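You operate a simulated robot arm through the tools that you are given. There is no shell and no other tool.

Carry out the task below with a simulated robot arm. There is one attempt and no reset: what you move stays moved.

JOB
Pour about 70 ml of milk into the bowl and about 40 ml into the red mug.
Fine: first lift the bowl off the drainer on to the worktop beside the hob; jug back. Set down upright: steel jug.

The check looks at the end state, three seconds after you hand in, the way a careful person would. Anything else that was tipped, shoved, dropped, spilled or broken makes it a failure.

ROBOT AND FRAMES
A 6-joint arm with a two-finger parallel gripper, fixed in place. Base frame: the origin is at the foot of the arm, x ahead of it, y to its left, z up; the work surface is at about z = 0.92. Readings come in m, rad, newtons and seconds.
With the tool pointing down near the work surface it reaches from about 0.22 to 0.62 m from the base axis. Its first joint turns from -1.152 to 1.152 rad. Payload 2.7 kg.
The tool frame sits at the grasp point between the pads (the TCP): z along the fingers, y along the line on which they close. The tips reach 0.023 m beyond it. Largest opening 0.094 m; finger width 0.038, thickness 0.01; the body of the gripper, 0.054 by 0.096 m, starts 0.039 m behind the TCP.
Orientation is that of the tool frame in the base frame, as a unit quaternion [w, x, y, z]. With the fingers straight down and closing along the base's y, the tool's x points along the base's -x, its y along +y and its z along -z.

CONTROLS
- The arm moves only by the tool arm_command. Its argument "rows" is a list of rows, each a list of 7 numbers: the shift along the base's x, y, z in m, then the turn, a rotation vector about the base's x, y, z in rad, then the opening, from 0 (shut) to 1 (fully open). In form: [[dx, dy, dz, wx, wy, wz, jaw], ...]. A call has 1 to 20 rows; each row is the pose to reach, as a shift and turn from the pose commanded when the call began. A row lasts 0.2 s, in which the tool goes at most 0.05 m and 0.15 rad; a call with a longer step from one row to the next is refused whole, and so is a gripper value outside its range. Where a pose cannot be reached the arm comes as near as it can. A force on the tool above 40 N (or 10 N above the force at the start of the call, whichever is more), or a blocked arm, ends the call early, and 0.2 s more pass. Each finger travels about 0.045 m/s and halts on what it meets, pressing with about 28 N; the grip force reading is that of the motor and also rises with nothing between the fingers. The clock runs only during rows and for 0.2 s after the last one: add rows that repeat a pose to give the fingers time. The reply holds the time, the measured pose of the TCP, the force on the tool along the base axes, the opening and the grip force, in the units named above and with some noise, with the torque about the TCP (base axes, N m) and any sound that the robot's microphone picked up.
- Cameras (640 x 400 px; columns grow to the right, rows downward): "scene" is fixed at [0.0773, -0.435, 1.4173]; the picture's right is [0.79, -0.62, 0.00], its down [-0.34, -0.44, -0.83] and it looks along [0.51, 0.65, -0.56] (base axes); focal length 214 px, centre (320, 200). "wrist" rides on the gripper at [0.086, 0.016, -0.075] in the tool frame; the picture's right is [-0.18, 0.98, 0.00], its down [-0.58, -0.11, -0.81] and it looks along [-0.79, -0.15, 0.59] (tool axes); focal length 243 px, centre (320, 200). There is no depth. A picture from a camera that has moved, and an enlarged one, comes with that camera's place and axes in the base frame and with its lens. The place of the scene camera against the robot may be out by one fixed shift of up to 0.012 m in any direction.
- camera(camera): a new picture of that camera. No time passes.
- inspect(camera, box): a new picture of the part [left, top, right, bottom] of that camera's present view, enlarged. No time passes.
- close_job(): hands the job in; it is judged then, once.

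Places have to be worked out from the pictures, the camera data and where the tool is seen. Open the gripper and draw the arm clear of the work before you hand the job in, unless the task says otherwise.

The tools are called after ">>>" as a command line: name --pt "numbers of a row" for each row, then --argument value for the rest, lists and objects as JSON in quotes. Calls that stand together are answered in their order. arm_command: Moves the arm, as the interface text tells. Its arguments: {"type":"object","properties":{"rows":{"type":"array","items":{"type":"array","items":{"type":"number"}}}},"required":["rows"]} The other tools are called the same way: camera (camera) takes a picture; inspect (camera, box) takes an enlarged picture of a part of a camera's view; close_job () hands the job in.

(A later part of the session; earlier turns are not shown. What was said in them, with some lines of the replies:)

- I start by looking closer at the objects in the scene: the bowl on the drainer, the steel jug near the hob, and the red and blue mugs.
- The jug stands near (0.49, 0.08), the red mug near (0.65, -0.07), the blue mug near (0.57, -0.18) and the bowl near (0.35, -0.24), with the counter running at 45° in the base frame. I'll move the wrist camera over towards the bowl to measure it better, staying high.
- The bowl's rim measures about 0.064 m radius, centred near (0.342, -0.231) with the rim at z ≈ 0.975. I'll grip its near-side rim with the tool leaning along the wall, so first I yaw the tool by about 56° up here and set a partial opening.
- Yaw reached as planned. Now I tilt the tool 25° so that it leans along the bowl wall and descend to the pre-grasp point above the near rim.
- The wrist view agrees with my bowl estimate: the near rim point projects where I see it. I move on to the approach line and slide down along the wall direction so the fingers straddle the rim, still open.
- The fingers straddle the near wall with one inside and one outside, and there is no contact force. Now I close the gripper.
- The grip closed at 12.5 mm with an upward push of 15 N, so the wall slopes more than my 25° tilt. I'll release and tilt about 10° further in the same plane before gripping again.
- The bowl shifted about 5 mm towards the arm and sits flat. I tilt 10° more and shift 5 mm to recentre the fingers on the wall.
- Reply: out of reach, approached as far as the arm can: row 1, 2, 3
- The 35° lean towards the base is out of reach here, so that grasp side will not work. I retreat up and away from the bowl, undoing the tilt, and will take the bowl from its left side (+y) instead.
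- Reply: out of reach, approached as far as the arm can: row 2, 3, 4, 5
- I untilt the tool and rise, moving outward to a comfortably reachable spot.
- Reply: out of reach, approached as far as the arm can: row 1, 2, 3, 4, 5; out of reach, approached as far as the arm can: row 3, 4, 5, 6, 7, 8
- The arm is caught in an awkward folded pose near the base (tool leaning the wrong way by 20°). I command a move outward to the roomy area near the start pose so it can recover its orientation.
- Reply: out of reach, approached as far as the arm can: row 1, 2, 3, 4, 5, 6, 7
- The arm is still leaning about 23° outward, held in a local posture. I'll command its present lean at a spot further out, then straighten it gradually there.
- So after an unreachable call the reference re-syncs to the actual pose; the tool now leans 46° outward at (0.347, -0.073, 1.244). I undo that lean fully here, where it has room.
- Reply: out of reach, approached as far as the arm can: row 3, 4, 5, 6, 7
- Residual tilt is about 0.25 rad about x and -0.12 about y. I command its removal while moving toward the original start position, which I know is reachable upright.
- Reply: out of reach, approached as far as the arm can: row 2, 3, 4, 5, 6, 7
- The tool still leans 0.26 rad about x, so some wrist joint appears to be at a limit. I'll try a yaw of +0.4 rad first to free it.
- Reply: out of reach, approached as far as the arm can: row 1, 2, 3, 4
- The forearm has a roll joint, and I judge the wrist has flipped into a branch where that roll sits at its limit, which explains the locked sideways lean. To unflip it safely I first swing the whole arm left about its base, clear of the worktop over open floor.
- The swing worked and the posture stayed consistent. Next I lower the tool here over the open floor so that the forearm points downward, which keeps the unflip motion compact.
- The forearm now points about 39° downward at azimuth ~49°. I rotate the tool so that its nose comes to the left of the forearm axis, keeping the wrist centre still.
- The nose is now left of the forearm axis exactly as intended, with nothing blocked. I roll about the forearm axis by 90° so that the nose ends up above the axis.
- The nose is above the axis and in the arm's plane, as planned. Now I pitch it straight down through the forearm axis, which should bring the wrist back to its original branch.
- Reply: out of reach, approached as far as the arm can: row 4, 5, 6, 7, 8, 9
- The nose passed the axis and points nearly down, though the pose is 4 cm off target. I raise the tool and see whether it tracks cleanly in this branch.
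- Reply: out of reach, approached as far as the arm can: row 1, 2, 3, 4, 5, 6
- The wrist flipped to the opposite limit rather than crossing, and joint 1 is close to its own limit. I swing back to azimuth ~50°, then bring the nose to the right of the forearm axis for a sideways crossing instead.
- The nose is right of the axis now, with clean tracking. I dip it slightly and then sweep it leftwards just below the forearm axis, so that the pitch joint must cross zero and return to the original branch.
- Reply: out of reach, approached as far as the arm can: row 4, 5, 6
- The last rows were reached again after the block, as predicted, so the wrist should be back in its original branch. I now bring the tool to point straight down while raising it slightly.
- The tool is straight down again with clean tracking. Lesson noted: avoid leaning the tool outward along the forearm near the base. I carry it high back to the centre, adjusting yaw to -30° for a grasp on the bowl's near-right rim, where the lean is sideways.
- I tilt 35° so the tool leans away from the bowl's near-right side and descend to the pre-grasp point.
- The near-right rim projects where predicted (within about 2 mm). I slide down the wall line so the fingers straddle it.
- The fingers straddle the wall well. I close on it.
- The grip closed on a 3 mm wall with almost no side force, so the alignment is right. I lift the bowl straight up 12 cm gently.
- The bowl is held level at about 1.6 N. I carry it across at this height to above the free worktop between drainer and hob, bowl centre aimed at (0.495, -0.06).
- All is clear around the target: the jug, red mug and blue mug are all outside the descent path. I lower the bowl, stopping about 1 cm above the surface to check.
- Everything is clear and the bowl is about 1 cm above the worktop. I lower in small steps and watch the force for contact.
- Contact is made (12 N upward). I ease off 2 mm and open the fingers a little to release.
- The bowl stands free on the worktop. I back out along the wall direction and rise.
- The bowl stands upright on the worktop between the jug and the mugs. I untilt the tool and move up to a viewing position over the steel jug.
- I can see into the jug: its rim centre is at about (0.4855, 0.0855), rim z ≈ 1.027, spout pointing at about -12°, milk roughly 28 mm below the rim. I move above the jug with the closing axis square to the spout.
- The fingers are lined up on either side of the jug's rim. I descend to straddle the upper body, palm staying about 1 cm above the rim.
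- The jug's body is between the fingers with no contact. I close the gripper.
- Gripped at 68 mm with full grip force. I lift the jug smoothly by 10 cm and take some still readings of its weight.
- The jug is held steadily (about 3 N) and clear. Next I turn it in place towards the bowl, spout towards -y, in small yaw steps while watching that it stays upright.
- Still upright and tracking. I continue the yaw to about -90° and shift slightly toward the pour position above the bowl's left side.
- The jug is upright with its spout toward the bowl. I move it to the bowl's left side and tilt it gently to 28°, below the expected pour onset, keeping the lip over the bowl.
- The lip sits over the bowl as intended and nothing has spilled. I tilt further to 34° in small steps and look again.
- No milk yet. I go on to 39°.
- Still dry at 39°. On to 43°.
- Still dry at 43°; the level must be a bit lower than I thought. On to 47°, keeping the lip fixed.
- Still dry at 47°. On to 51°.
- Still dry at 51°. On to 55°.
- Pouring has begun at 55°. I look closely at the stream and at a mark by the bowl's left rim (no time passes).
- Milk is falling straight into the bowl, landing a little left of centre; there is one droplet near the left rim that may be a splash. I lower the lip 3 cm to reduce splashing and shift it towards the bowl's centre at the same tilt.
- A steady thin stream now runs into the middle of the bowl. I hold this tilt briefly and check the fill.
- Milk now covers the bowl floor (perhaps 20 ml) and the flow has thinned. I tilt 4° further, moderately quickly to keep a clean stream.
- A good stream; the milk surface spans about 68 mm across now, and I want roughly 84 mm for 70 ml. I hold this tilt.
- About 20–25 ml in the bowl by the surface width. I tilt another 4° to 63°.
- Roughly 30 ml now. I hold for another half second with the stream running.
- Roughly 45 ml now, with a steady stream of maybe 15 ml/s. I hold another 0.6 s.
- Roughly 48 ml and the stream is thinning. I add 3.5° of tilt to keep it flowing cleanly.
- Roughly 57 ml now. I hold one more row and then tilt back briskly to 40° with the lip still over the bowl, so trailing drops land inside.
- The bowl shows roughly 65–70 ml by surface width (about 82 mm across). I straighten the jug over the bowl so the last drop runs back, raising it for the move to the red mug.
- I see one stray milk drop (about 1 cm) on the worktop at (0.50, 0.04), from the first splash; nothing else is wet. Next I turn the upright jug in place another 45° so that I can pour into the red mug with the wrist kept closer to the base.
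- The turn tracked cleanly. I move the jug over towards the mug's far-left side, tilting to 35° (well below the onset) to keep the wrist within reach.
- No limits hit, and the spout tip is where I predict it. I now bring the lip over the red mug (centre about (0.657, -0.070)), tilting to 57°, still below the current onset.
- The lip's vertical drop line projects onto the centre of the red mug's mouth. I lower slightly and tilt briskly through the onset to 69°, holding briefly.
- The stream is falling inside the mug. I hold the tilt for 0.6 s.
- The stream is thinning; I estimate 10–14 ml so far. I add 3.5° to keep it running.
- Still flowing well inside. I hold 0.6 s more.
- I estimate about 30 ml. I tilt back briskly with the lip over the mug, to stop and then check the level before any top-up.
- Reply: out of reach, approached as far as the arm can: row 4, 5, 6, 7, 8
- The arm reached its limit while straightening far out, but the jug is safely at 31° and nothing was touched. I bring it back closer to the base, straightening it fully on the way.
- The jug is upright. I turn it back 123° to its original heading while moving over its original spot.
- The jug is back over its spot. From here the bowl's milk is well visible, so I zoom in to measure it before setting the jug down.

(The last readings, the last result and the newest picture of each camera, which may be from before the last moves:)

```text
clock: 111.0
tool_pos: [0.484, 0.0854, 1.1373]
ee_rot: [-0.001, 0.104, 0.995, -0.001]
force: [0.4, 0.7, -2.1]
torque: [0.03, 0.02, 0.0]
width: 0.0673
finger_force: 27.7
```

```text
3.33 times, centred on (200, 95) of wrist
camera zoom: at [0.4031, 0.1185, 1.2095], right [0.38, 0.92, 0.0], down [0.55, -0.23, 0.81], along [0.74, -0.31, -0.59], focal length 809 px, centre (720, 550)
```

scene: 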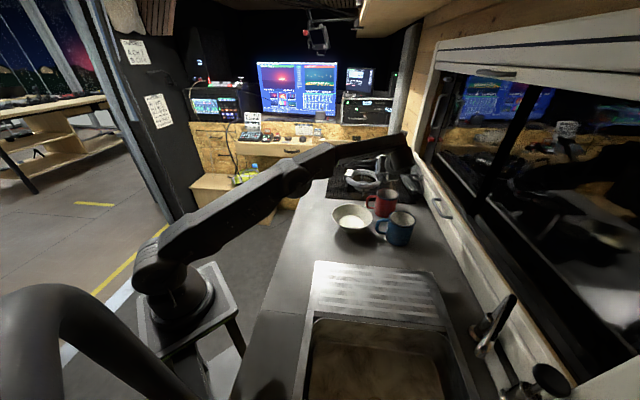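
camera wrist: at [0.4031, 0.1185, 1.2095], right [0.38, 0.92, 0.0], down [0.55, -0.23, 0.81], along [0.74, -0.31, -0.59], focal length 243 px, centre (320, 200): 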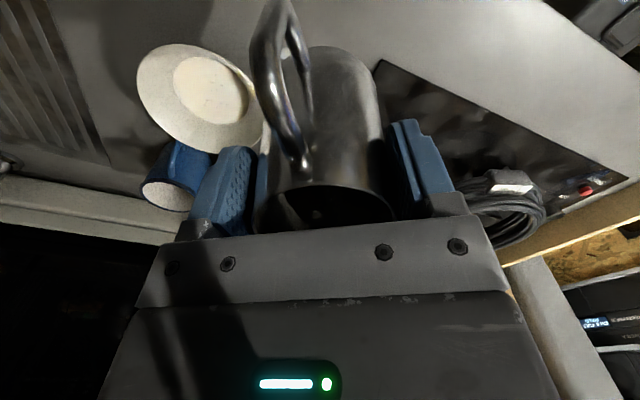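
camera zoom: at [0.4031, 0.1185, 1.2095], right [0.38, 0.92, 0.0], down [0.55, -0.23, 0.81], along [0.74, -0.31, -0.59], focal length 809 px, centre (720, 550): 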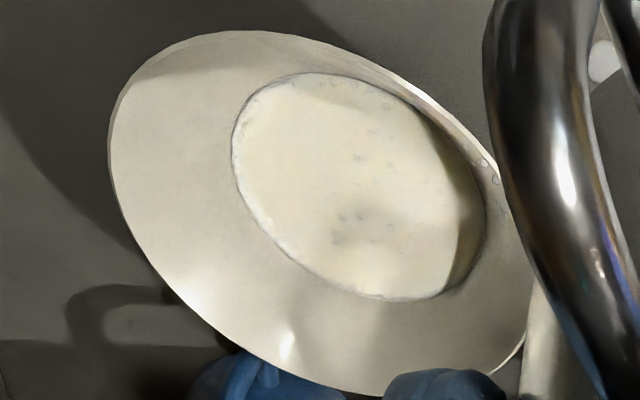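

The milk surface in the bowl is about 82 mm across, which I work out to be near 60 ml, so a small top-up is worthwhile. I turn the jug back toward the mugs to a spot from which the wrist camera can look steeply into the red mug.

>>> arm_command --pt "0.004 -0.002 0 0 0 -0.1 0.3" --pt "0.008 -0.005 0 0 0 -0.24 0.3" --pt "0.012 -0.007 0 0 0 -0.38 0.3" --pt "0.016 -0.01 0 0 0 -0.52 0.3" --pt "0.02 -0.012 0 0 0 -0.66 0.3" --pt "0.024 -0.014 0 0 0 -0.8 0.3" --pt "0.028 -0.017 0 0 0 -0.94 0.3" --pt "0.032 -0.019 0 0 0 -1.08 0.3" --pt "0.036 -0.022 0 0 0 -1.22 0.3" --pt "0.04 -0.024 0 0 0 -1.36 0.3" --pt "0.044 -0.026 0 0 0 -1.5 0.3" --pt "0.048 -0.029 0 0 0 -1.64 0.3" --pt "0.052 -0.031 0 0 0 -1.78 0.3" --pt "0.056 -0.033 0 0 0 -1.92 0.3" --pt "0.06 -0.035 0 0 0 -2.05 0.3" --pt "0.0605 -0.0355 0 0 0 -2.147 0.3" --pt "0.0605 -0.0355 0 0 0 -2.147 0.3"

>>> camera --camera "wrist"

>>> inspect --camera "wrist" --box '[480, 0, 640, 100]'

```text
clock: 114.6
tool_pos: [0.5454, 0.0499, 1.1377]
ee_rot: [-0.001, 0.924, 0.382, 0.0]
force: [-0.5, 0.8, -1.8]
torque: [0.01, -0.02, 0.0]
width: 0.0669
finger_force: 28.1
```

```text
taken
camera wrist: at [0.6183, 0.0994, 1.21], right [0.56, -0.83, 0.0], down [-0.49, -0.33, 0.81], along [-0.67, -0.45, -0.59], focal length 243 px, centre (320, 200)
```

wrist: 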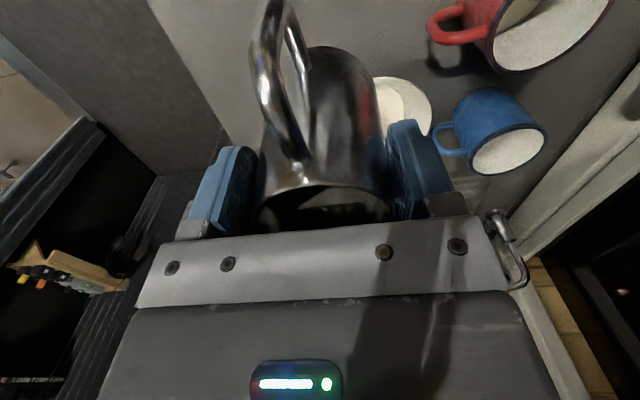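

```text
4.00 times, centred on (560, 50) of wrist
camera zoom: at [0.6183, 0.0994, 1.21], right [0.56, -0.83, 0.0], down [-0.49, -0.33, 0.81], along [-0.67, -0.45, -0.59], focal length 970 px, centre (-640, 800)
```

zoom: 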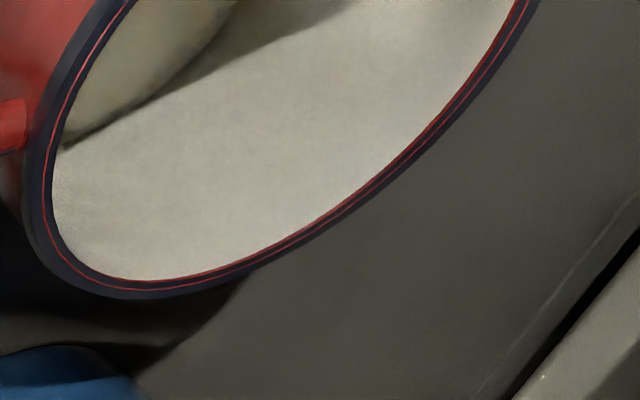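

The red mug's interior is partly in view, with a milk edge visible. I shift 3.5 cm back so that the whole mouth is in the frame.

>>> arm_command --pt "0.01 0.006 0.005 0 0 0 0.3" --pt "0.02 0.012 0.01 0 0 0 0.3" --pt "0.03 0.018 0.015 0 0 0 0.3" --pt "0.03 0.018 0.015 0 0 0 0.3"

>>> inspect --camera "wrist" --box '[470, 0, 630, 100]'

>>> camera --camera "wrist"

```text
clock: 115.6
tool_pos: [0.5762, 0.0674, 1.1511]
ee_rot: [-0.001, 0.924, 0.382, 0.0]
force: [-0.2, -0.2, -1.8]
torque: [0.04, -0.01, 0.0]
width: 0.067
finger_force: 27.8
```

```text
4.00 times, centred on (550, 50) of wrist
camera zoom: at [0.6484, 0.1177, 1.2242], right [0.57, -0.82, 0.0], down [-0.49, -0.34, 0.81], along [-0.67, -0.45, -0.59], focal length 970 px, centre (-600, 800)
```

zoom: 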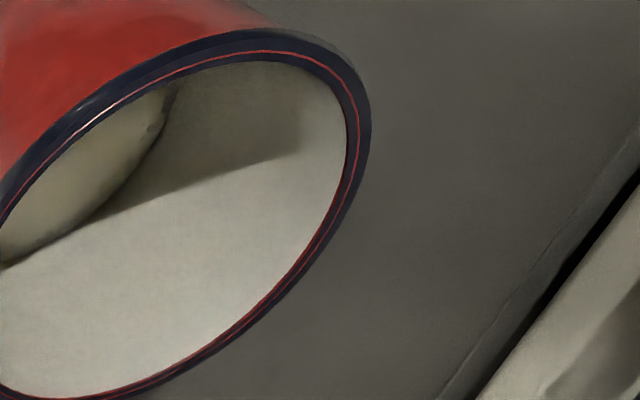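

```text
taken
camera wrist: at [0.6484, 0.1177, 1.2242], right [0.57, -0.82, 0.0], down [-0.49, -0.34, 0.81], along [-0.67, -0.45, -0.59], focal length 243 px, centre (320, 200)
```

wrist: 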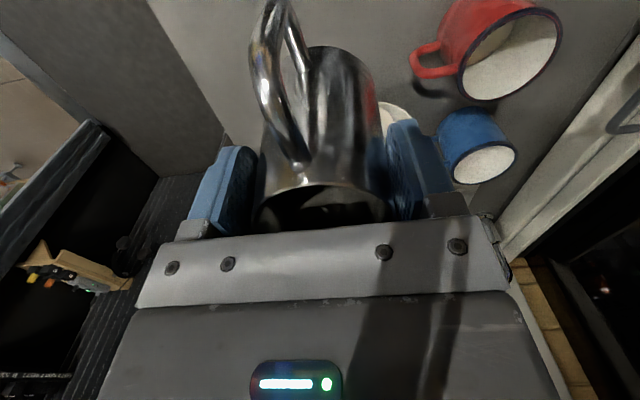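

>>> inspect --camera "wrist" --box '[440, 0, 580, 110]'

```text
3.64 times, centred on (510, 55) of wrist
camera zoom: at [0.6484, 0.1177, 1.2242], right [0.57, -0.82, 0.0], down [-0.49, -0.34, 0.81], along [-0.67, -0.45, -0.59], focal length 882 px, centre (-371, 727)
```

zoom: 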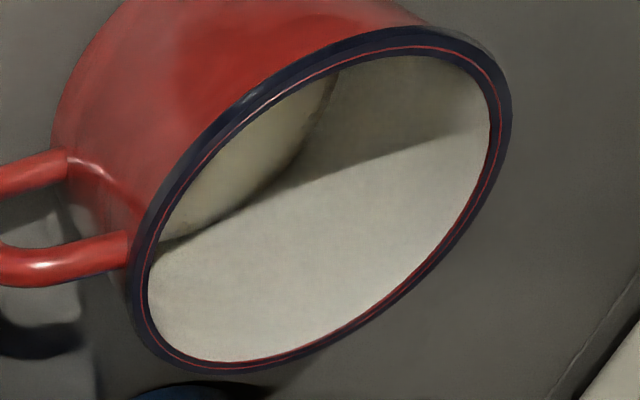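

The milk edge in the red mug is visible; my geometry gives about 35 ml but with sizeable uncertainty. The blue mug is an identical empty reference, so I move to the same relative view of it to compare where its floor edge appears.

>>> arm_command --pt "-0.014 -0.019 0 0 0 0 0.3" --pt "-0.028 -0.038 0 0 0 0 0.3" --pt "-0.042 -0.057 0 0 0 0 0.3" --pt "-0.056 -0.077 0 0 0 0 0.3" --pt "-0.07 -0.096 0 0 0 0 0.3" --pt "-0.0835 -0.115 0 0 0 0 0.3" --pt "-0.0835 -0.115 0 0 0 0 0.3"

>>> inspect --camera "wrist" --box '[440, 0, 580, 110]'

>>> camera --camera "wrist"

```text
clock: 117.2
tool_pos: [0.493, -0.0494, 1.1495]
ee_rot: [-0.002, 0.924, 0.383, 0.001]
force: [-0.4, 0.2, -1.9]
torque: [-0.02, -0.01, 0.01]
width: 0.0674
finger_force: 27.6
```

```text
3.64 times, centred on (510, 55) of wrist
camera zoom: at [0.5655, 0.0007, 1.2219], right [0.57, -0.82, 0.0], down [-0.49, -0.34, 0.81], along [-0.66, -0.45, -0.59], focal length 882 px, centre (-371, 727)
```

zoom: 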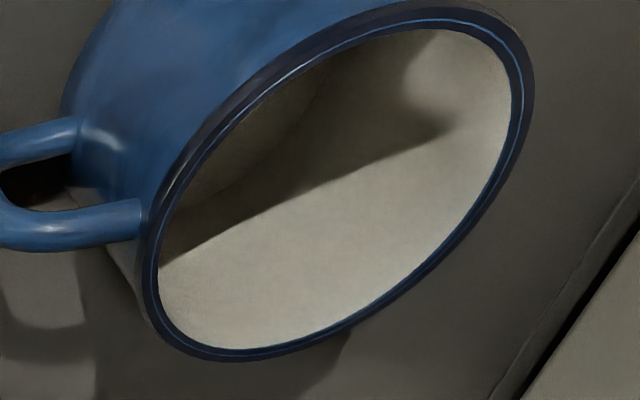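

```text
taken
camera wrist: at [0.5655, 0.0007, 1.2219], right [0.57, -0.82, 0.0], down [-0.49, -0.34, 0.81], along [-0.66, -0.45, -0.59], focal length 243 px, centre (320, 200)
```

wrist: 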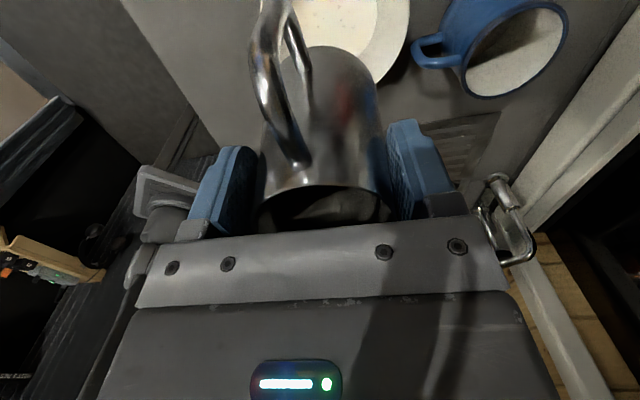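

>>> inspect --camera "wrist" --box '[470, 0, 590, 100]'

>>> inspect --camera "wrist" --box '[475, 5, 545, 75]'

```text
4.00 times, centred on (530, 50) of wrist
camera zoom: at [0.5655, 0.0007, 1.2219], right [0.57, -0.82, 0.0], down [-0.49, -0.34, 0.81], along [-0.66, -0.45, -0.59], focal length 970 px, centre (-520, 800)
```

zoom: 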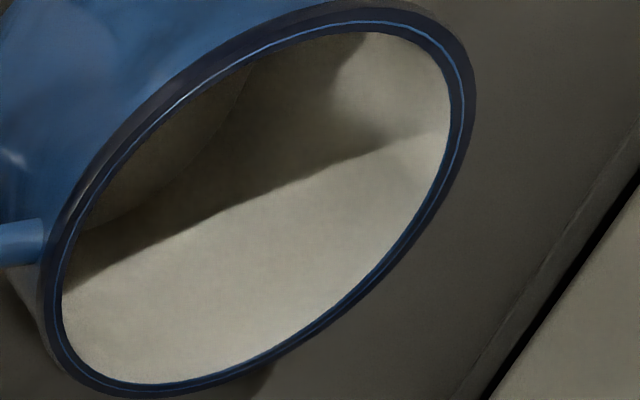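

```text
5.71 times, centred on (510, 40) of wrist
camera zoom: at [0.5655, 0.0007, 1.2219], right [0.57, -0.82, 0.0], down [-0.49, -0.34, 0.81], along [-0.66, -0.45, -0.59], focal length 1386 px, centre (-766, 1114)
```

zoom: 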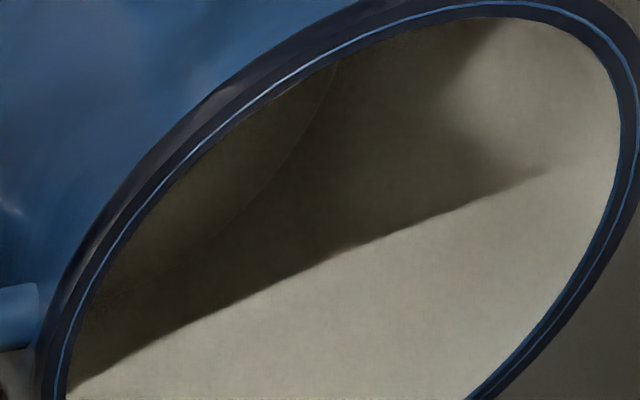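

Comparing with the empty blue mug, the red mug's level sits about 6 mm above the floor edge, i.e. roughly 25–28 ml, so it needs about 12 ml more. I return the jug towards the red mug along the earlier safe path, tilted to 35°.

>>> arm_command --pt "0.015 0.01 0 0.02 -0.02 0 0.3" --pt "0.04 0.022 -0.002 0.06 -0.06 0 0.3" --pt "0.068 0.032 -0.006 0.12 -0.12 0 0.3" --pt "0.096 0.042 -0.01 0.18 -0.18 0 0.3" --pt "0.122 0.048 -0.015 0.25 -0.25 0 0.3" --pt "0.145 0.05 -0.02 0.32 -0.32 0 0.3" --pt "0.16 0.049 -0.024 0.38 -0.38 0 0.3" --pt "0.1675 0.048 -0.027 0.431 -0.431 0 0.3" --pt "0.1675 0.048 -0.027 0.431 -0.431 0 0.3"

>>> arm_command --pt "0.008 -0.006 -0.003 0.036 -0.036 0 0.3" --pt "0.017 -0.012 -0.008 0.075 -0.075 0 0.3" --pt "0.026 -0.019 -0.014 0.115 -0.115 0 0.3" --pt "0.034 -0.026 -0.02 0.155 -0.155 0 0.3" --pt "0.04 -0.03 -0.028 0.195 -0.195 0 0.3" --pt "0.0426 -0.0319 -0.04 0.235 -0.235 0 0.3" --pt "0.0426 -0.0319 -0.05 0.27 -0.27 0 0.3" --pt "0.0426 -0.0319 -0.05 0.27 -0.27 0 0.3"

>>> inspect --camera "scene" --box '[340, 160, 440, 225]'

```text
clock: 119.2
tool_pos: [0.6606, 0.0009, 1.1243]
ee_rot: [-0.116, 0.881, 0.365, 0.278]
force: [-0.4, 0.0, -2.0]
torque: [-0.03, 0.02, -0.01]
width: 0.0671
finger_force: 28.3
```

```text
clock: 121.0
tool_pos: [0.7016, -0.0291, 1.0751]
ee_rot: [-0.183, 0.811, 0.338, 0.44]
force: [0.2, -0.6, -3.3]
torque: [-0.06, 0.07, 0.01]
width: 0.0672
finger_force: 27.6
```

```text
6.15 times, centred on (390, 192) of scene
camera zoom: at [0.0774, -0.435, 1.4173], right [0.79, -0.62, 0.0], down [-0.34, -0.44, -0.83], along [0.51, 0.65, -0.56], focal length 1320 px, centre (-111, 246)
```

zoom: 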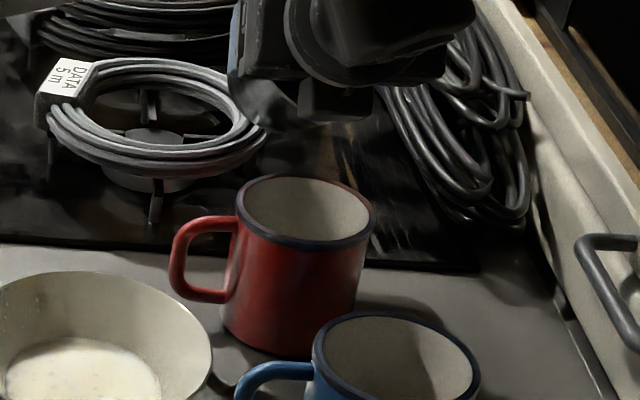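

Same pose as before, below the onset. I tilt quickly to 74.5° for the mug's top-up.

>>> arm_command --pt "-0.0015 -0.003 -0.01 0.07 -0.07 0 0.3" --pt "-0.0035 -0.005 -0.01 0.145 -0.145 0 0.3" --pt "-0.0052 -0.007 -0.008 0.216 -0.216 0 0.3" --pt "-0.0052 -0.007 -0.008 0.216 -0.216 0 0.3"

>>> inspect --camera "scene" --box '[350, 165, 430, 220]'

```text
clock: 122.0
tool_pos: [0.6957, -0.0379, 1.0666]
ee_rot: [-0.231, 0.735, 0.305, 0.559]
force: [-0.9, -0.3, -2.0]
torque: [-0.04, 0.05, 0.03]
width: 0.0674
finger_force: 27.9
```

```text
7.27 times, centred on (390, 192) of scene
camera zoom: at [0.0774, -0.435, 1.4173], right [0.79, -0.62, 0.0], down [-0.34, -0.44, -0.83], along [0.51, 0.65, -0.56], focal length 1560 px, centre (-189, 254)
```

zoom: 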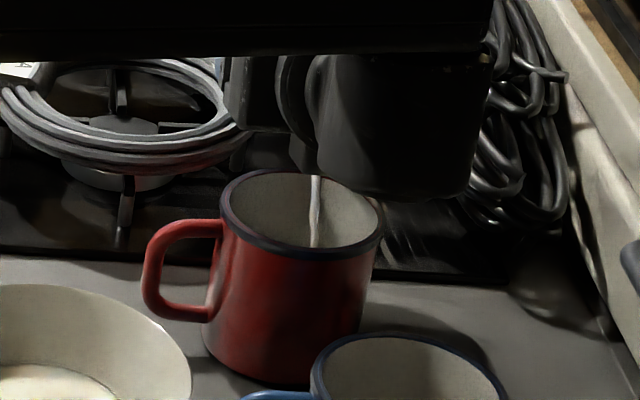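

A clean stream. I hold two rows more and then tilt back to 55° over the mug.

>>> arm_command --pt "0 0 0 0 0 0 0.3" --pt "0 0 0 0 0 0 0.3" --pt "0.001 0.001 0.002 -0.1 0.1 0 0.3" --pt "0.003 0.003 0.005 -0.2 0.2 0 0.3" --pt "0.004 0.005 0.008 -0.24 0.24 0 0.3" --pt "0.004 0.005 0.008 -0.24 0.24 0 0.3" --pt "0.004 0.005 0.008 -0.24 0.24 0 0.3"

>>> inspect --camera "scene" --box '[350, 165, 430, 220]'

```text
clock: 123.6
tool_pos: [0.7001, -0.0326, 1.0748]
ee_rot: [-0.177, 0.82, 0.339, 0.427]
force: [0.4, 0.2, -1.3]
torque: [-0.06, 0.02, 0.0]
width: 0.0671
finger_force: 28.0
```

```text
7.27 times, centred on (390, 192) of scene
camera zoom: at [0.0774, -0.435, 1.4173], right [0.79, -0.62, 0.0], down [-0.34, -0.44, -0.83], along [0.51, 0.65, -0.56], focal length 1560 px, centre (-189, 254)
```

zoom: 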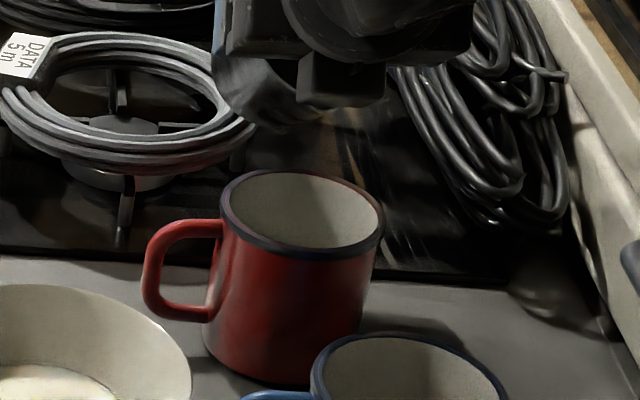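

The flow stopped cleanly and the mug is undisturbed. I retrace the path back and straighten, returning to the mug-viewing pose.

>>> arm_command --pt "-0.003 0.003 0.008 -0.03 0.03 0 0.3" --pt "-0.01 0.009 0.02 -0.08 0.08 0 0.3" --pt "-0.02 0.016 0.032 -0.13 0.13 0 0.3" --pt "-0.03 0.024 0.042 -0.19 0.19 0 0.3" --pt "-0.04 0.032 0.05 -0.248 0.248 0 0.3" --pt "-0.04 0.032 0.05 -0.248 0.248 0 0.3"

>>> arm_command --pt "-0.01 0.008 0.004 -0.05 0.05 0 0.3" --pt "-0.025 0.02 0.01 -0.12 0.12 0 0.3" --pt "-0.042 0.033 0.016 -0.2 0.2 0 0.3" --pt "-0.06 0.047 0.021 -0.28 0.28 0 0.3" --pt "-0.075 0.059 0.025 -0.36 0.36 0 0.3" --pt "-0.084 0.0674 0.027 -0.431 0.431 0 0.3" --pt "-0.084 0.0674 0.027 -0.431 0.431 0 0.3"

>>> inspect --camera "wrist" --box '[440, 0, 580, 110]'

>>> camera --camera "wrist"

```text
clock: 125.0
tool_pos: [0.6594, -0.0005, 1.1248]
ee_rot: [-0.115, 0.881, 0.365, 0.276]
force: [0.7, -0.8, -2.4]
torque: [-0.06, 0.05, 0.02]
width: 0.0669
finger_force: 28.4
```

```text
clock: 126.6
tool_pos: [0.5782, 0.0669, 1.1509]
ee_rot: [0.001, 0.924, 0.383, -0.001]
force: [-0.5, -0.9, -2.1]
torque: [0.01, -0.02, 0.04]
width: 0.0673
finger_force: 28.1
```

```text
3.64 times, centred on (510, 55) of wrist
camera zoom: at [0.6506, 0.1167, 1.2232], right [0.56, -0.83, 0.0], down [-0.49, -0.33, 0.81], along [-0.67, -0.46, -0.59], focal length 882 px, centre (-371, 727)
```

zoom: 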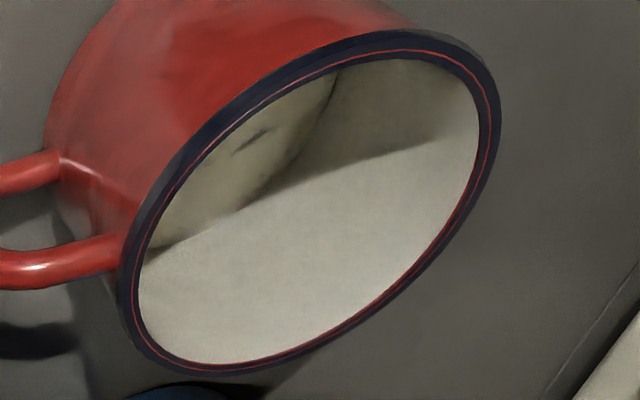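

```text
taken
camera wrist: at [0.6506, 0.1167, 1.2232], right [0.56, -0.83, 0.0], down [-0.49, -0.33, 0.81], along [-0.67, -0.46, -0.59], focal length 243 px, centre (320, 200)
```

wrist: 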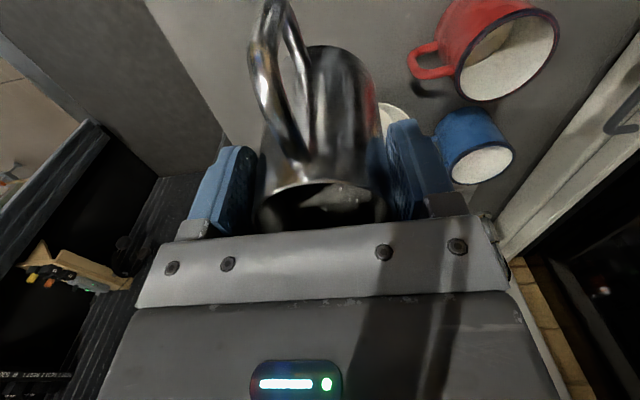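

By this view the mug now holds somewhere around 40–50 ml, so I leave it. The bowl still wants about 8 ml: I bring the jug over the bowl's far side, tilted to 40°, with the lip over its centre.

>>> arm_command --pt "-0.004 -0.01 -0.005 0.03 -0.03 0 0.3" --pt "-0.01 -0.024 -0.015 0.09 -0.09 0 0.3" --pt "-0.016 -0.04 -0.026 0.17 -0.17 0 0.3" --pt "-0.023 -0.056 -0.038 0.26 -0.26 0 0.3" --pt "-0.03 -0.072 -0.05 0.35 -0.35 0 0.3" --pt "-0.0352 -0.0851 -0.06 0.43 -0.43 0 0.3" --pt "-0.0352 -0.0851 -0.061 0.494 -0.494 0 0.3" --pt "-0.0352 -0.0851 -0.061 0.494 -0.494 0 0.3"

>>> inspect --camera "scene" --box '[290, 150, 430, 240]'

>>> camera --camera "wrist"

```text
clock: 128.4
tool_pos: [0.5427, -0.0189, 1.0898]
ee_rot: [-0.132, 0.868, 0.36, 0.315]
force: [0.0, 0.5, -2.2]
torque: [-0.05, 0.04, 0.0]
width: 0.067
finger_force: 28.0
```

```text
4.44 times, centred on (360, 195) of scene
camera zoom: at [0.0774, -0.435, 1.4173], right [0.79, -0.62, 0.0], down [-0.34, -0.44, -0.83], along [0.51, 0.65, -0.56], focal length 953 px, centre (142, 222)
```

zoom: 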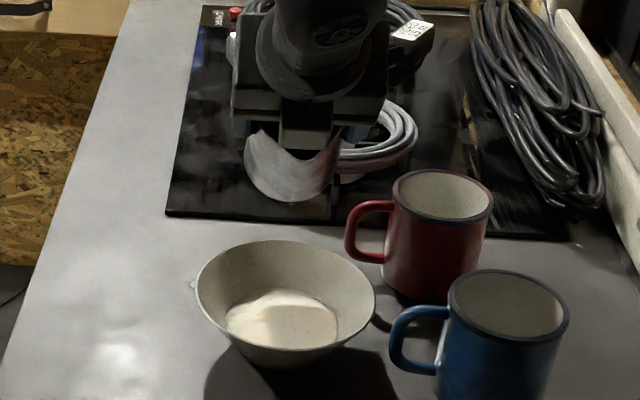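

```text
taken
camera wrist: at [0.5664, -0.0171, 1.2017], right [0.6, -0.79, -0.12], down [-0.76, -0.6, 0.24], along [-0.26, -0.06, -0.96], focal length 243 px, centre (320, 200)
```

wrist: 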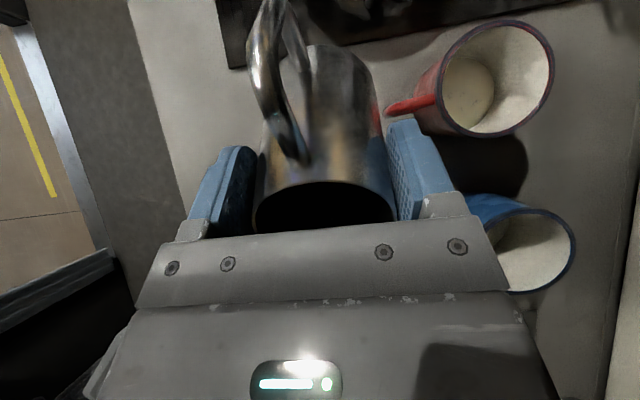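

From here the wrist camera happens to look right into the red mug with the whole milk disc in view. I zoom in to measure it, and on the blue mug for comparison.

>>> inspect --camera "wrist" --box '[420, 10, 570, 150]'

>>> inspect --camera "wrist" --box '[460, 180, 590, 300]'

```text
2.86 times, centred on (495, 80) of wrist
camera zoom: at [0.5664, -0.0171, 1.2017], right [0.6, -0.79, -0.12], down [-0.76, -0.6, 0.24], along [-0.26, -0.06, -0.96], focal length 693 px, centre (-180, 543)
```

zoom: 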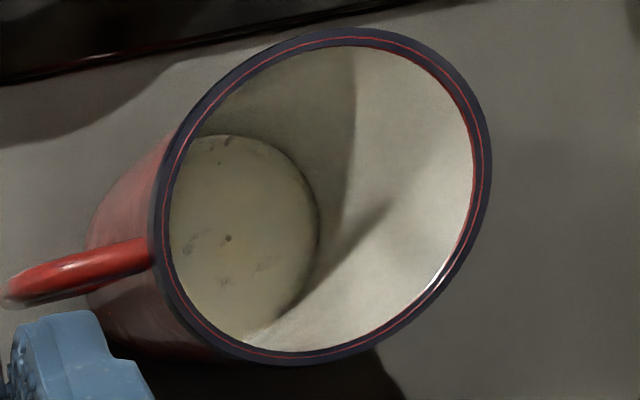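

```text
3.33 times, centred on (525, 240) of wrist
camera zoom: at [0.5664, -0.0171, 1.2017], right [0.6, -0.79, -0.12], down [-0.76, -0.6, 0.24], along [-0.26, -0.06, -0.96], focal length 809 px, centre (-363, 67)
```

zoom: 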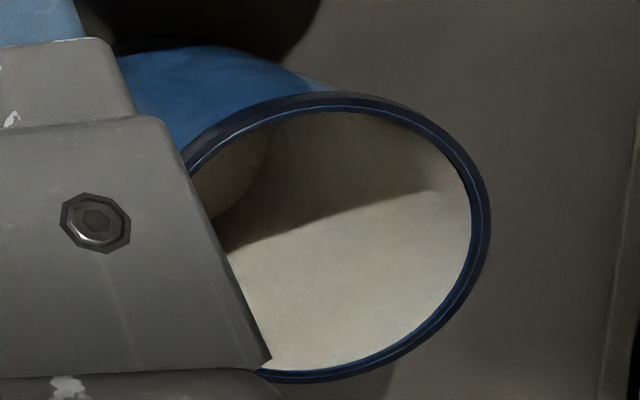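

From the full disc and the blue-mug comparison I put the red mug at about 45 ml, which is fine. The bowl gets a short top-up now: down to the pour pose, a quick tilt to 76.5°, one row of hold, and back.

>>> arm_command --pt "0 0 -0.012 0.07 -0.07 0 0.3" --pt "0 0 -0.028 0.14 -0.14 0 0.3" --pt "0 0 -0.043 0.204 -0.204 0 0.3" --pt "0 0 -0.043 0.204 -0.204 0 0.3" --pt "-0.002 -0.002 -0.041 0.3 -0.3 0 0.3" --pt "-0.004 -0.004 -0.039 0.385 -0.385 0 0.3" --pt "-0.006 -0.006 -0.037 0.444 -0.444 0 0.3" --pt "-0.006 -0.006 -0.037 0.444 -0.444 0 0.3" --pt "-0.004 -0.004 -0.037 0.345 -0.345 0 0.3" --pt "-0.002 -0.002 -0.036 0.245 -0.245 0 0.3" --pt "0 0 -0.028 0.18 -0.18 0 0.3" --pt "0 0 -0.02 0.12 -0.12 0 0.3" --pt "0 0 -0.02 0.12 -0.12 0 0.3"

>>> inspect --camera "scene" --box '[318, 195, 378, 237]'

>>> inspect --camera "scene" --box '[290, 150, 430, 240]'

```text
clock: 131.2
tool_pos: [0.5405, -0.0166, 1.0703]
ee_rot: [-0.16, 0.839, 0.348, 0.387]
force: [0.5, 0.2, -1.5]
torque: [-0.04, 0.04, -0.01]
width: 0.0669
finger_force: 28.0
```

```text
9.52 times, centred on (348, 216) of scene
camera zoom: at [0.0774, -0.435, 1.4173], right [0.79, -0.62, 0.0], down [-0.34, -0.44, -0.83], along [0.51, 0.65, -0.56], focal length 2043 px, centre (53, 48)
```

zoom: 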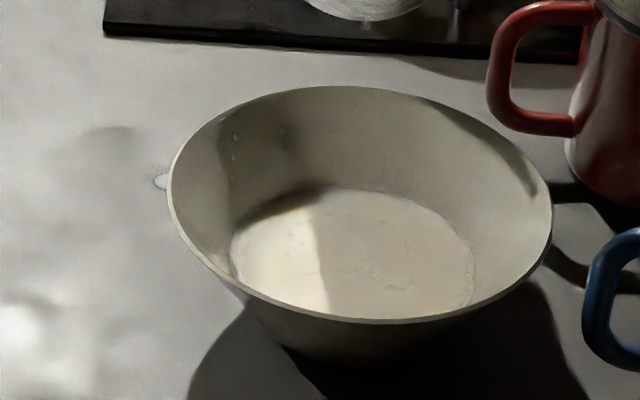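

```text
4.44 times, centred on (360, 195) of scene
camera zoom: at [0.0774, -0.435, 1.4173], right [0.79, -0.62, 0.0], down [-0.34, -0.44, -0.83], along [0.51, 0.65, -0.56], focal length 953 px, centre (142, 222)
```

zoom: 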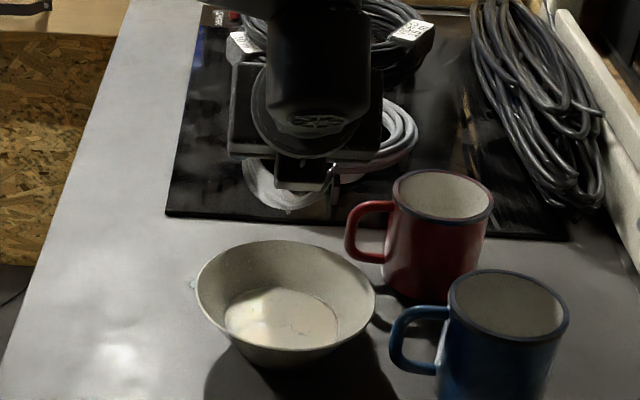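

The bowl's milk is now about 84 mm across, i.e. close to 70 ml, and no new drops appeared. I straighten the jug over the bowl while rising.

>>> arm_command --pt "0 0 0.01 -0.09 0.09 0 0.3" --pt "0 0 0.02 -0.18 0.18 0 0.3" --pt "0 0 0.032 -0.27 0.27 0 0.3" --pt "0 0 0.044 -0.36 0.36 0 0.3" --pt "0 0 0.054 -0.45 0.45 0 0.3" --pt "0 0 0.062 -0.54 0.54 0 0.3" --pt "0 0 0.067 -0.611 0.611 0 0.3" --pt "0 0 0.067 -0.611 0.611 0 0.3"

>>> camera --camera "wrist"

```text
clock: 133.0
tool_pos: [0.5428, -0.0196, 1.1392]
ee_rot: [-0.001, 0.924, 0.383, 0.001]
force: [-0.2, 0.5, -2.6]
torque: [-0.01, 0.0, 0.03]
width: 0.0669
finger_force: 28.6
```

```text
taken
camera wrist: at [0.6155, 0.0306, 1.2104], right [0.56, -0.83, 0.0], down [-0.49, -0.34, 0.81], along [-0.66, -0.45, -0.59], focal length 243 px, centre (320, 200)
```

wrist: 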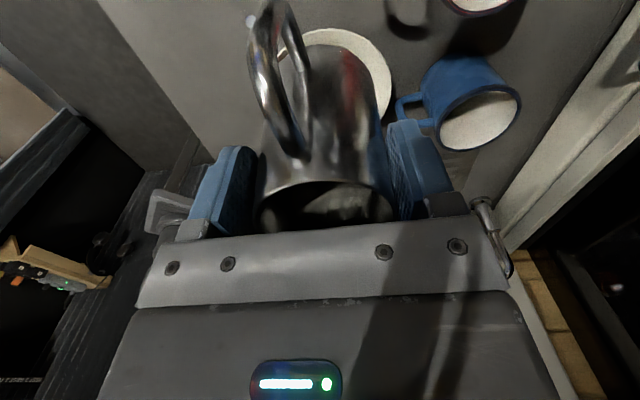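

The jug is upright. I turn it back to its original heading while moving it over its original spot.

>>> arm_command --pt "-0.003 0.005 0 0 0 0.1 0.3" --pt "-0.007 0.012 0 0 0 0.24 0.3" --pt "-0.011 0.019 0 0 0 0.38 0.3" --pt "-0.015 0.027 0 0 0 0.52 0.3" --pt "-0.019 0.034 0 0 0 0.66 0.3" --pt "-0.023 0.041 0 0 0 0.8 0.3" --pt "-0.027 0.049 0 0 0 0.94 0.3" --pt "-0.031 0.056 0 0 0 1.08 0.3" --pt "-0.035 0.063 0 0 0 1.22 0.3" --pt "-0.039 0.071 0 0 0 1.36 0.3" --pt "-0.043 0.078 0 0 0 1.5 0.3" --pt "-0.047 0.085 0 0 0 1.64 0.3" --pt "-0.051 0.092 0 0 0 1.78 0.3" --pt "-0.054 0.099 0 0 0 1.92 0.3" --pt "-0.0558 0.1032 0 0 0 2.05 0.3" --pt "-0.0558 0.1032 0 0 0 2.147 0.3" --pt "-0.0558 0.1032 0 0 0 2.147 0.3"

>>> camera --camera "wrist"

>>> inspect --camera "scene" --box '[270, 150, 410, 240]'

```text
clock: 136.6
tool_pos: [0.4847, 0.0856, 1.1389]
ee_rot: [-0.002, 0.104, 0.995, -0.001]
force: [0.7, 0.1, -1.7]
torque: [0.0, -0.02, 0.0]
width: 0.0672
finger_force: 27.8
```

```text
taken
camera wrist: at [0.4048, 0.1186, 1.2103], right [0.38, 0.92, 0.0], down [0.55, -0.23, 0.8], along [0.74, -0.31, -0.59], focal length 243 px, centre (320, 200)
```

wrist: 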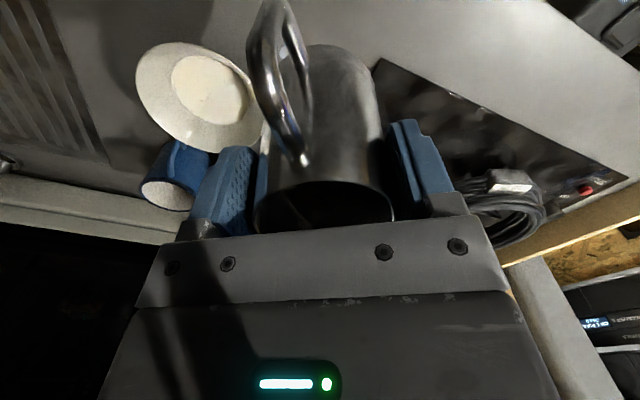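

```text
4.44 times, centred on (340, 195) of scene
camera zoom: at [0.0774, -0.435, 1.4173], right [0.79, -0.62, 0.0], down [-0.34, -0.44, -0.83], along [0.51, 0.65, -0.56], focal length 953 px, centre (231, 222)
```

zoom: 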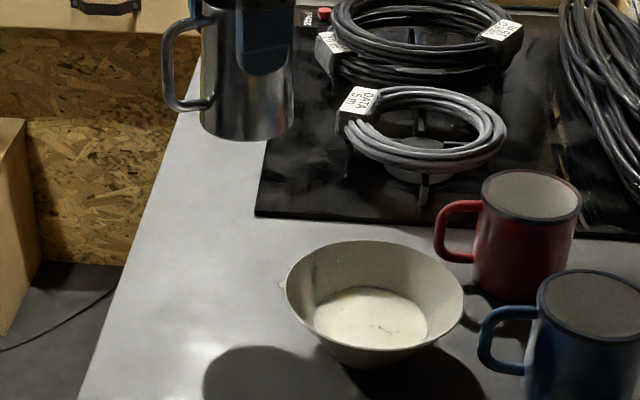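

The jug is over its old spot with the right heading. I lower it to about 2 cm above the surface.

>>> arm_command --pt "0 0 -0.015 0 0 0 0.3" --pt "0 0 -0.04 0 0 0 0.3" --pt "0 0 -0.065 0 0 0 0.3" --pt "0 0 -0.09 0 0 0 0.3" --pt "0 0 -0.108 0 0 0 0.3" --pt "0 0 -0.12 0 0 0 0.3" --pt "0 0 -0.12 0 0 0 0.3"

>>> inspect --camera "scene" --box '[280, 170, 360, 230]'

```text
clock: 138.2
tool_pos: [0.4845, 0.0856, 1.0175]
ee_rot: [-0.002, 0.104, 0.995, -0.001]
force: [0.8, 0.3, -1.9]
torque: [-0.03, -0.02, 0.0]
width: 0.0671
finger_force: 28.0
```

```text
6.67 times, centred on (320, 200) of scene
camera zoom: at [0.0774, -0.435, 1.4173], right [0.79, -0.62, 0.0], down [-0.34, -0.44, -0.83], along [0.51, 0.65, -0.56], focal length 1430 px, centre (320, 200)
```

zoom: 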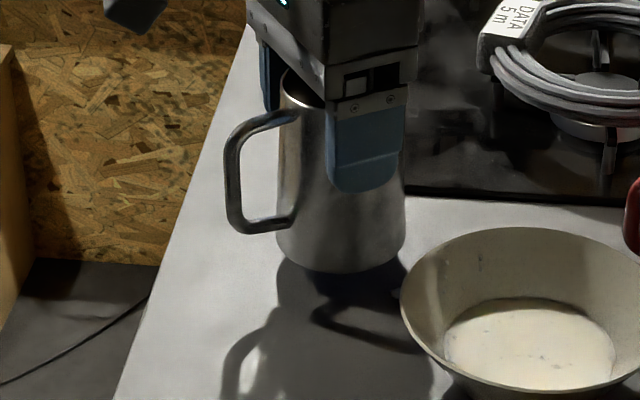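

Clear and upright, about 1–2 cm above the worktop. I continue down in 2–3 mm steps, watching the force.

>>> arm_command --pt "0 0 -0.003 0 0 0 0.3" --pt "0 0 -0.006 0 0 0 0.3" --pt "0 0 -0.009 0 0 0 0.3" --pt "0 0 -0.011 0 0 0 0.3" --pt "0 0 -0.011 0 0 0 0.3"

>>> arm_command --pt "0 0 -0.0015 0 0 0 0.3" --pt "0 0 -0.003 0 0 0 0.3" --pt "0 0 -0.003 0 0 0 0.3"

```text
clock: 139.4
tool_pos: [0.487, 0.0853, 1.0069]
ee_rot: [-0.002, 0.104, 0.995, -0.001]
force: [-0.8, 0.4, -1.2]
torque: [0.04, 0.0, 0.05]
width: 0.0671
finger_force: 27.9
```

```text
clock: 140.2
tool_pos: [0.4862, 0.0842, 1.0033]
ee_rot: [-0.002, 0.105, 0.994, 0.0]
force: [0.4, -0.5, -1.6]
torque: [-0.01, 0.0, 0.02]
width: 0.0669
finger_force: 27.7
```

>>> arm_command --pt "0 0 -0.001 0 0 0 0.3" --pt "0 0 -0.002 0 0 0 0.3" --pt "0 0 -0.002 0 0 0 0.3"

>>> inspect --camera "scene" --box '[300, 190, 350, 230]'

```text
clock: 141.0
tool_pos: [0.4861, 0.086, 1.0019]
ee_rot: [-0.002, 0.104, 0.995, 0.0]
force: [-0.1, 0.2, -2.4]
torque: [0.03, -0.02, -0.01]
width: 0.0667
finger_force: 27.9
```

```text
10.00 times, centred on (325, 210) of scene
camera zoom: at [0.0774, -0.435, 1.4173], right [0.79, -0.62, 0.0], down [-0.34, -0.44, -0.83], along [0.51, 0.65, -0.56], focal length 2145 px, centre (270, 100)
```

zoom: 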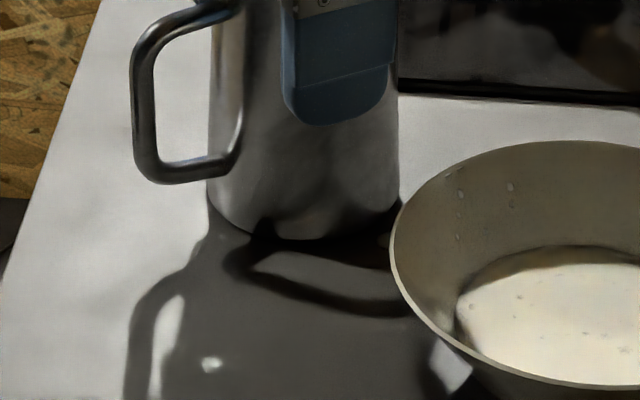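

Close to contact now but the force still shows the jug's full weight. I keep lowering in 1 mm steps.

>>> arm_command --pt "0 0 -0.001 0 0 0 0.3" --pt "0 0 -0.002 0 0 0 0.3" --pt "0 0 -0.002 0 0 0 0.3"

```text
clock: 141.8
tool_pos: [0.4853, 0.0836, 1.0016]
ee_rot: [0.0, 0.105, 0.995, 0.0]
force: [-3.7, -2.5, 14.2]
torque: [0.24, 0.39, 0.05]
width: 0.0669
finger_force: 27.7
```

Contact made (14 N upward). I ease up 2 mm and open the fingers slowly to release the jug upright.

>>> arm_command --pt "0 0 0.002 0 0 0 0.3" --pt "0 0 0.002 0 0 0 0.6" --pt "0 0 0.002 0 0 0 0.75" --pt "0 0 0.002 0 0 0 0.85" --pt "0 0 0.002 0 0 0 1" --pt "0 0 0.002 0 0 0 1" --pt "0 0 0.002 0 0 0 1"

>>> camera --camera "wrist"

>>> inspect --camera "scene" --box '[280, 170, 360, 230]'

```text
clock: 143.4
tool_pos: [0.4859, 0.0843, 1.0012]
ee_rot: [-0.002, 0.105, 0.994, -0.001]
force: [-0.2, -0.1, 0.2]
torque: [0.02, 0.01, -0.01]
width: 0.0942
finger_force: 0.0
```

```text
taken
camera wrist: at [0.4052, 0.1177, 1.0745], right [0.38, 0.92, 0.0], down [0.55, -0.23, 0.8], along [0.74, -0.31, -0.59], focal length 243 px, centre (320, 200)
```

wrist: 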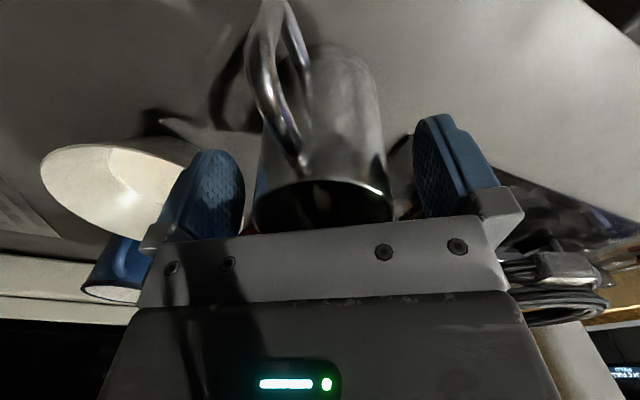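

```text
6.67 times, centred on (320, 200) of scene
camera zoom: at [0.0773, -0.435, 1.4173], right [0.79, -0.62, 0.0], down [-0.34, -0.44, -0.83], along [0.51, 0.65, -0.56], focal length 1430 px, centre (320, 200)
```

zoom: 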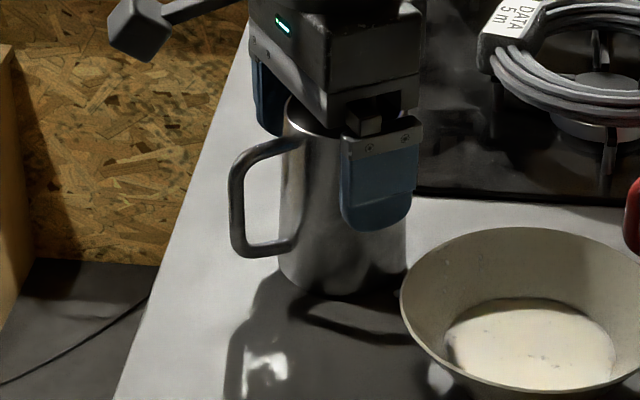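

The jug stands upright and free. I raise the gripper straight up, well clear of it.

>>> arm_command --pt "0 0 0.015 0 0 0 1" --pt "0 0 0.04 0 0 0 1" --pt "0 0 0.07 0 0 0 1" --pt "0 0 0.11 0 0 0 1" --pt "0 0 0.15 0 0 0 1" --pt "-0.01 0.005 0.19 0 0 0 1" --pt "-0.03 0.012 0.23 0 0 0 1" --pt "-0.05 0.02 0.27 0 0 0 1" --pt "-0.075 0.03 0.295 0 0 0 1" --pt "-0.075 0.03 0.295 0 0 0 1"

>>> camera --camera "wrist"

>>> camera --camera "scene"

>>> inspect --camera "wrist" --box '[190, 20, 370, 190]'

>>> inspect --camera "scene" --box '[290, 165, 430, 255]'

```text
clock: 145.6
tool_pos: [0.4102, 0.117, 1.2982]
ee_rot: [-0.002, 0.105, 0.995, -0.001]
force: [-0.2, 0.0, 0.2]
torque: [-0.03, 0.02, -0.02]
width: 0.0938
finger_force: 0.0
```

```text
taken
camera wrist: at [0.3295, 0.1512, 1.372], right [0.38, 0.92, 0.0], down [0.55, -0.23, 0.8], along [0.74, -0.31, -0.59], focal length 243 px, centre (320, 200)
```

wrist: 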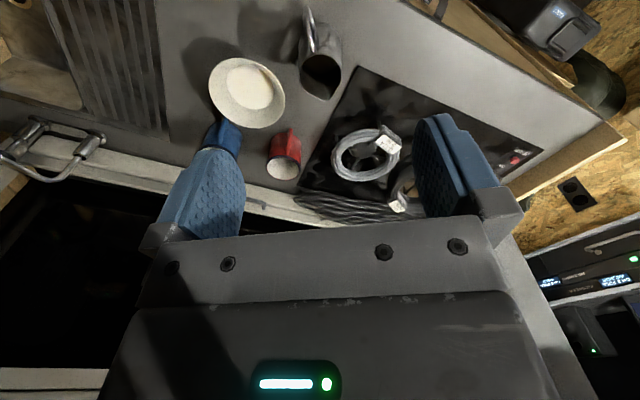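

```text
taken
```

scene: 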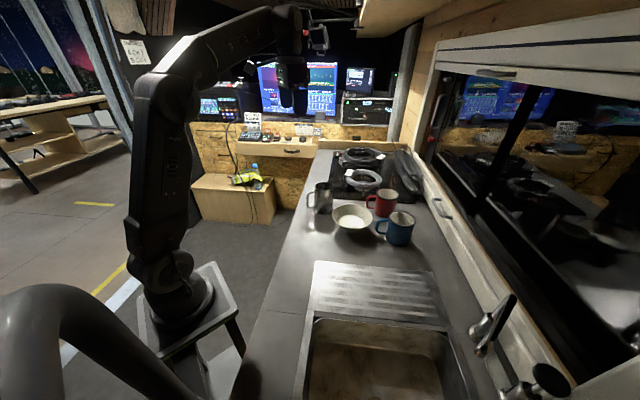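

```text
2.35 times, centred on (280, 105) of wrist
camera zoom: at [0.3295, 0.1512, 1.372], right [0.38, 0.92, 0.0], down [0.55, -0.23, 0.8], along [0.74, -0.31, -0.59], focal length 571 px, centre (414, 424)
```

zoom: 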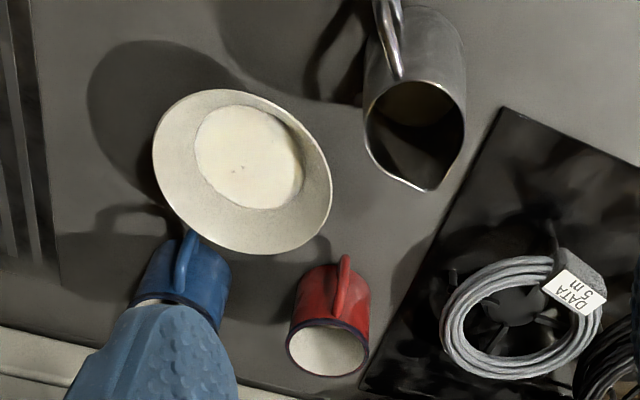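

```text
4.44 times, centred on (360, 210) of scene
camera zoom: at [0.0773, -0.435, 1.4173], right [0.79, -0.62, 0.0], down [-0.34, -0.44, -0.83], along [0.51, 0.65, -0.56], focal length 953 px, centre (142, 156)
```

zoom: 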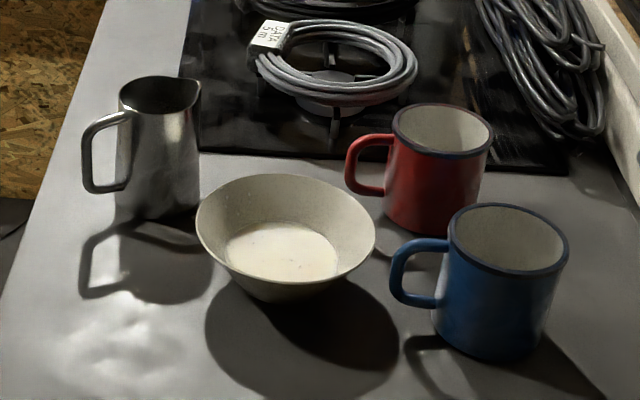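

The final layout looks right: the jug is upright at its old place, the bowl with milk is on the worktop beside the hob, and the mugs have not moved. I draw the arm back to its starting area with the gripper open.

>>> arm_command --pt "-0.015 -0.01 0.005 0 0 0 1" --pt "-0.035 -0.03 0.005 0 0 0 1" --pt "-0.055 -0.05 0.005 0 0 0 1" --pt "-0.07 -0.07 0.005 0 0 0 1" --pt "-0.07 -0.07 0.005 0 0 0 1"

>>> camera --camera "wrist"

>>> inspect --camera "wrist" --box '[200, 0, 400, 150]'

>>> inspect --camera "scene" --box '[305, 180, 395, 240]'

```text
clock: 146.8
tool_pos: [0.3399, 0.0463, 1.3016]
ee_rot: [-0.002, 0.105, 0.995, -0.001]
force: [0.8, 0.5, 0.3]
torque: [0.02, 0.0, 0.0]
width: 0.0941
finger_force: 0.1
```

```text
taken
camera wrist: at [0.2587, 0.0796, 1.3747], right [0.38, 0.92, 0.0], down [0.55, -0.23, 0.8], along [0.74, -0.31, -0.59], focal length 243 px, centre (320, 200)
```

wrist: 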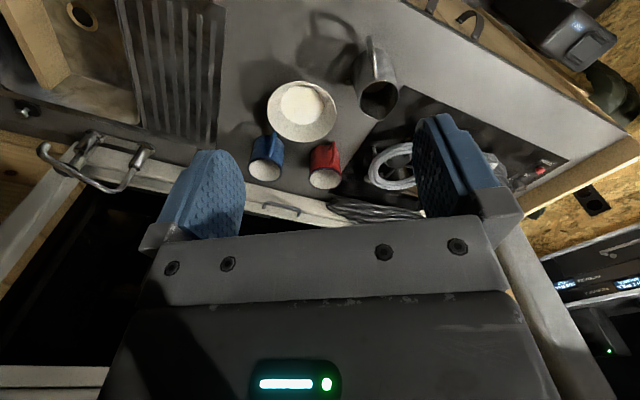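

```text
2.67 times, centred on (300, 75) of wrist
camera zoom: at [0.2587, 0.0796, 1.3747], right [0.38, 0.92, 0.0], down [0.55, -0.23, 0.8], along [0.74, -0.31, -0.59], focal length 647 px, centre (373, 533)
```

zoom: 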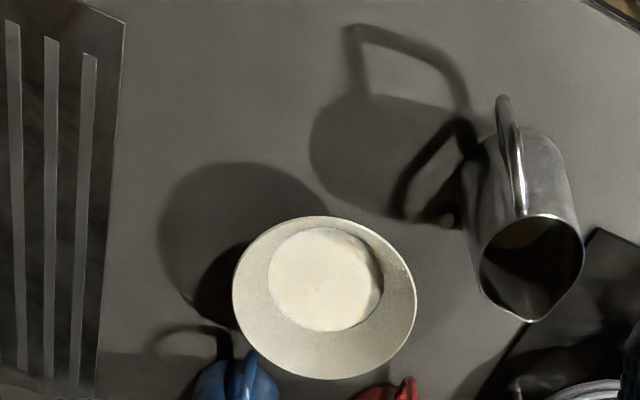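

```text
6.67 times, centred on (350, 210) of scene
camera zoom: at [0.0773, -0.435, 1.4173], right [0.79, -0.62, 0.0], down [-0.34, -0.44, -0.83], along [0.51, 0.65, -0.56], focal length 1430 px, centre (120, 133)
```

zoom: 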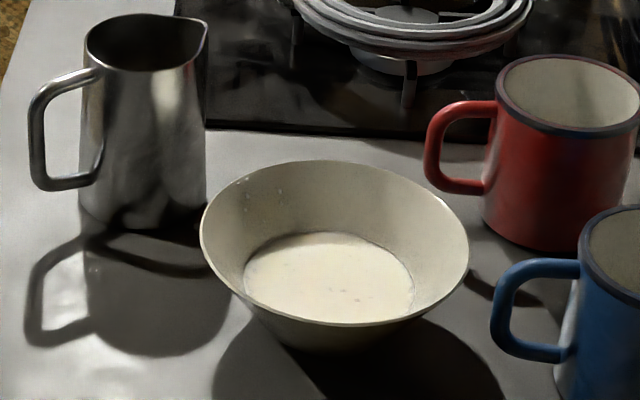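

All is settled: the arm is clear with the gripper open, the jug is upright in its old place, and the bowl and mug are filled. One small splash drop remains on the worktop beside the jug and I have no means of wiping it up. I hand the job in.

>>> close_job

```text
The job is handed in.
```

I finished the pours and handed the job in, but I spilled a drop of milk: about 1 cm across, on the worktop between the bowl and the jug. It splashed out when the first stream hit the dry bowl, and I had nothing to wipe it up with. By the task's wording, that spill could fail the check.

- **Bowl:** it stands upright on the worktop between the drainer and the hob. It holds about 70 ml, judged from the width of the milk surface.
- **Red mug:** it holds about 45 ml, somewhat over the 40 ml asked. This is the less certain figure, give or take several millilitres, because I could only estimate the depth by comparing with the empty blue mug.
- **Steel jug:** it is upright, back at its original spot and facing its original way.
- **Everything else:** I did not touch the blue mug or the cables, and saw no change to them. The arm is drawn back with the gripper open.

On my first attempt to grip the bowl I nudged it a few millimetres on the drainer. I then let go, regripped it from another side and moved it without trouble.
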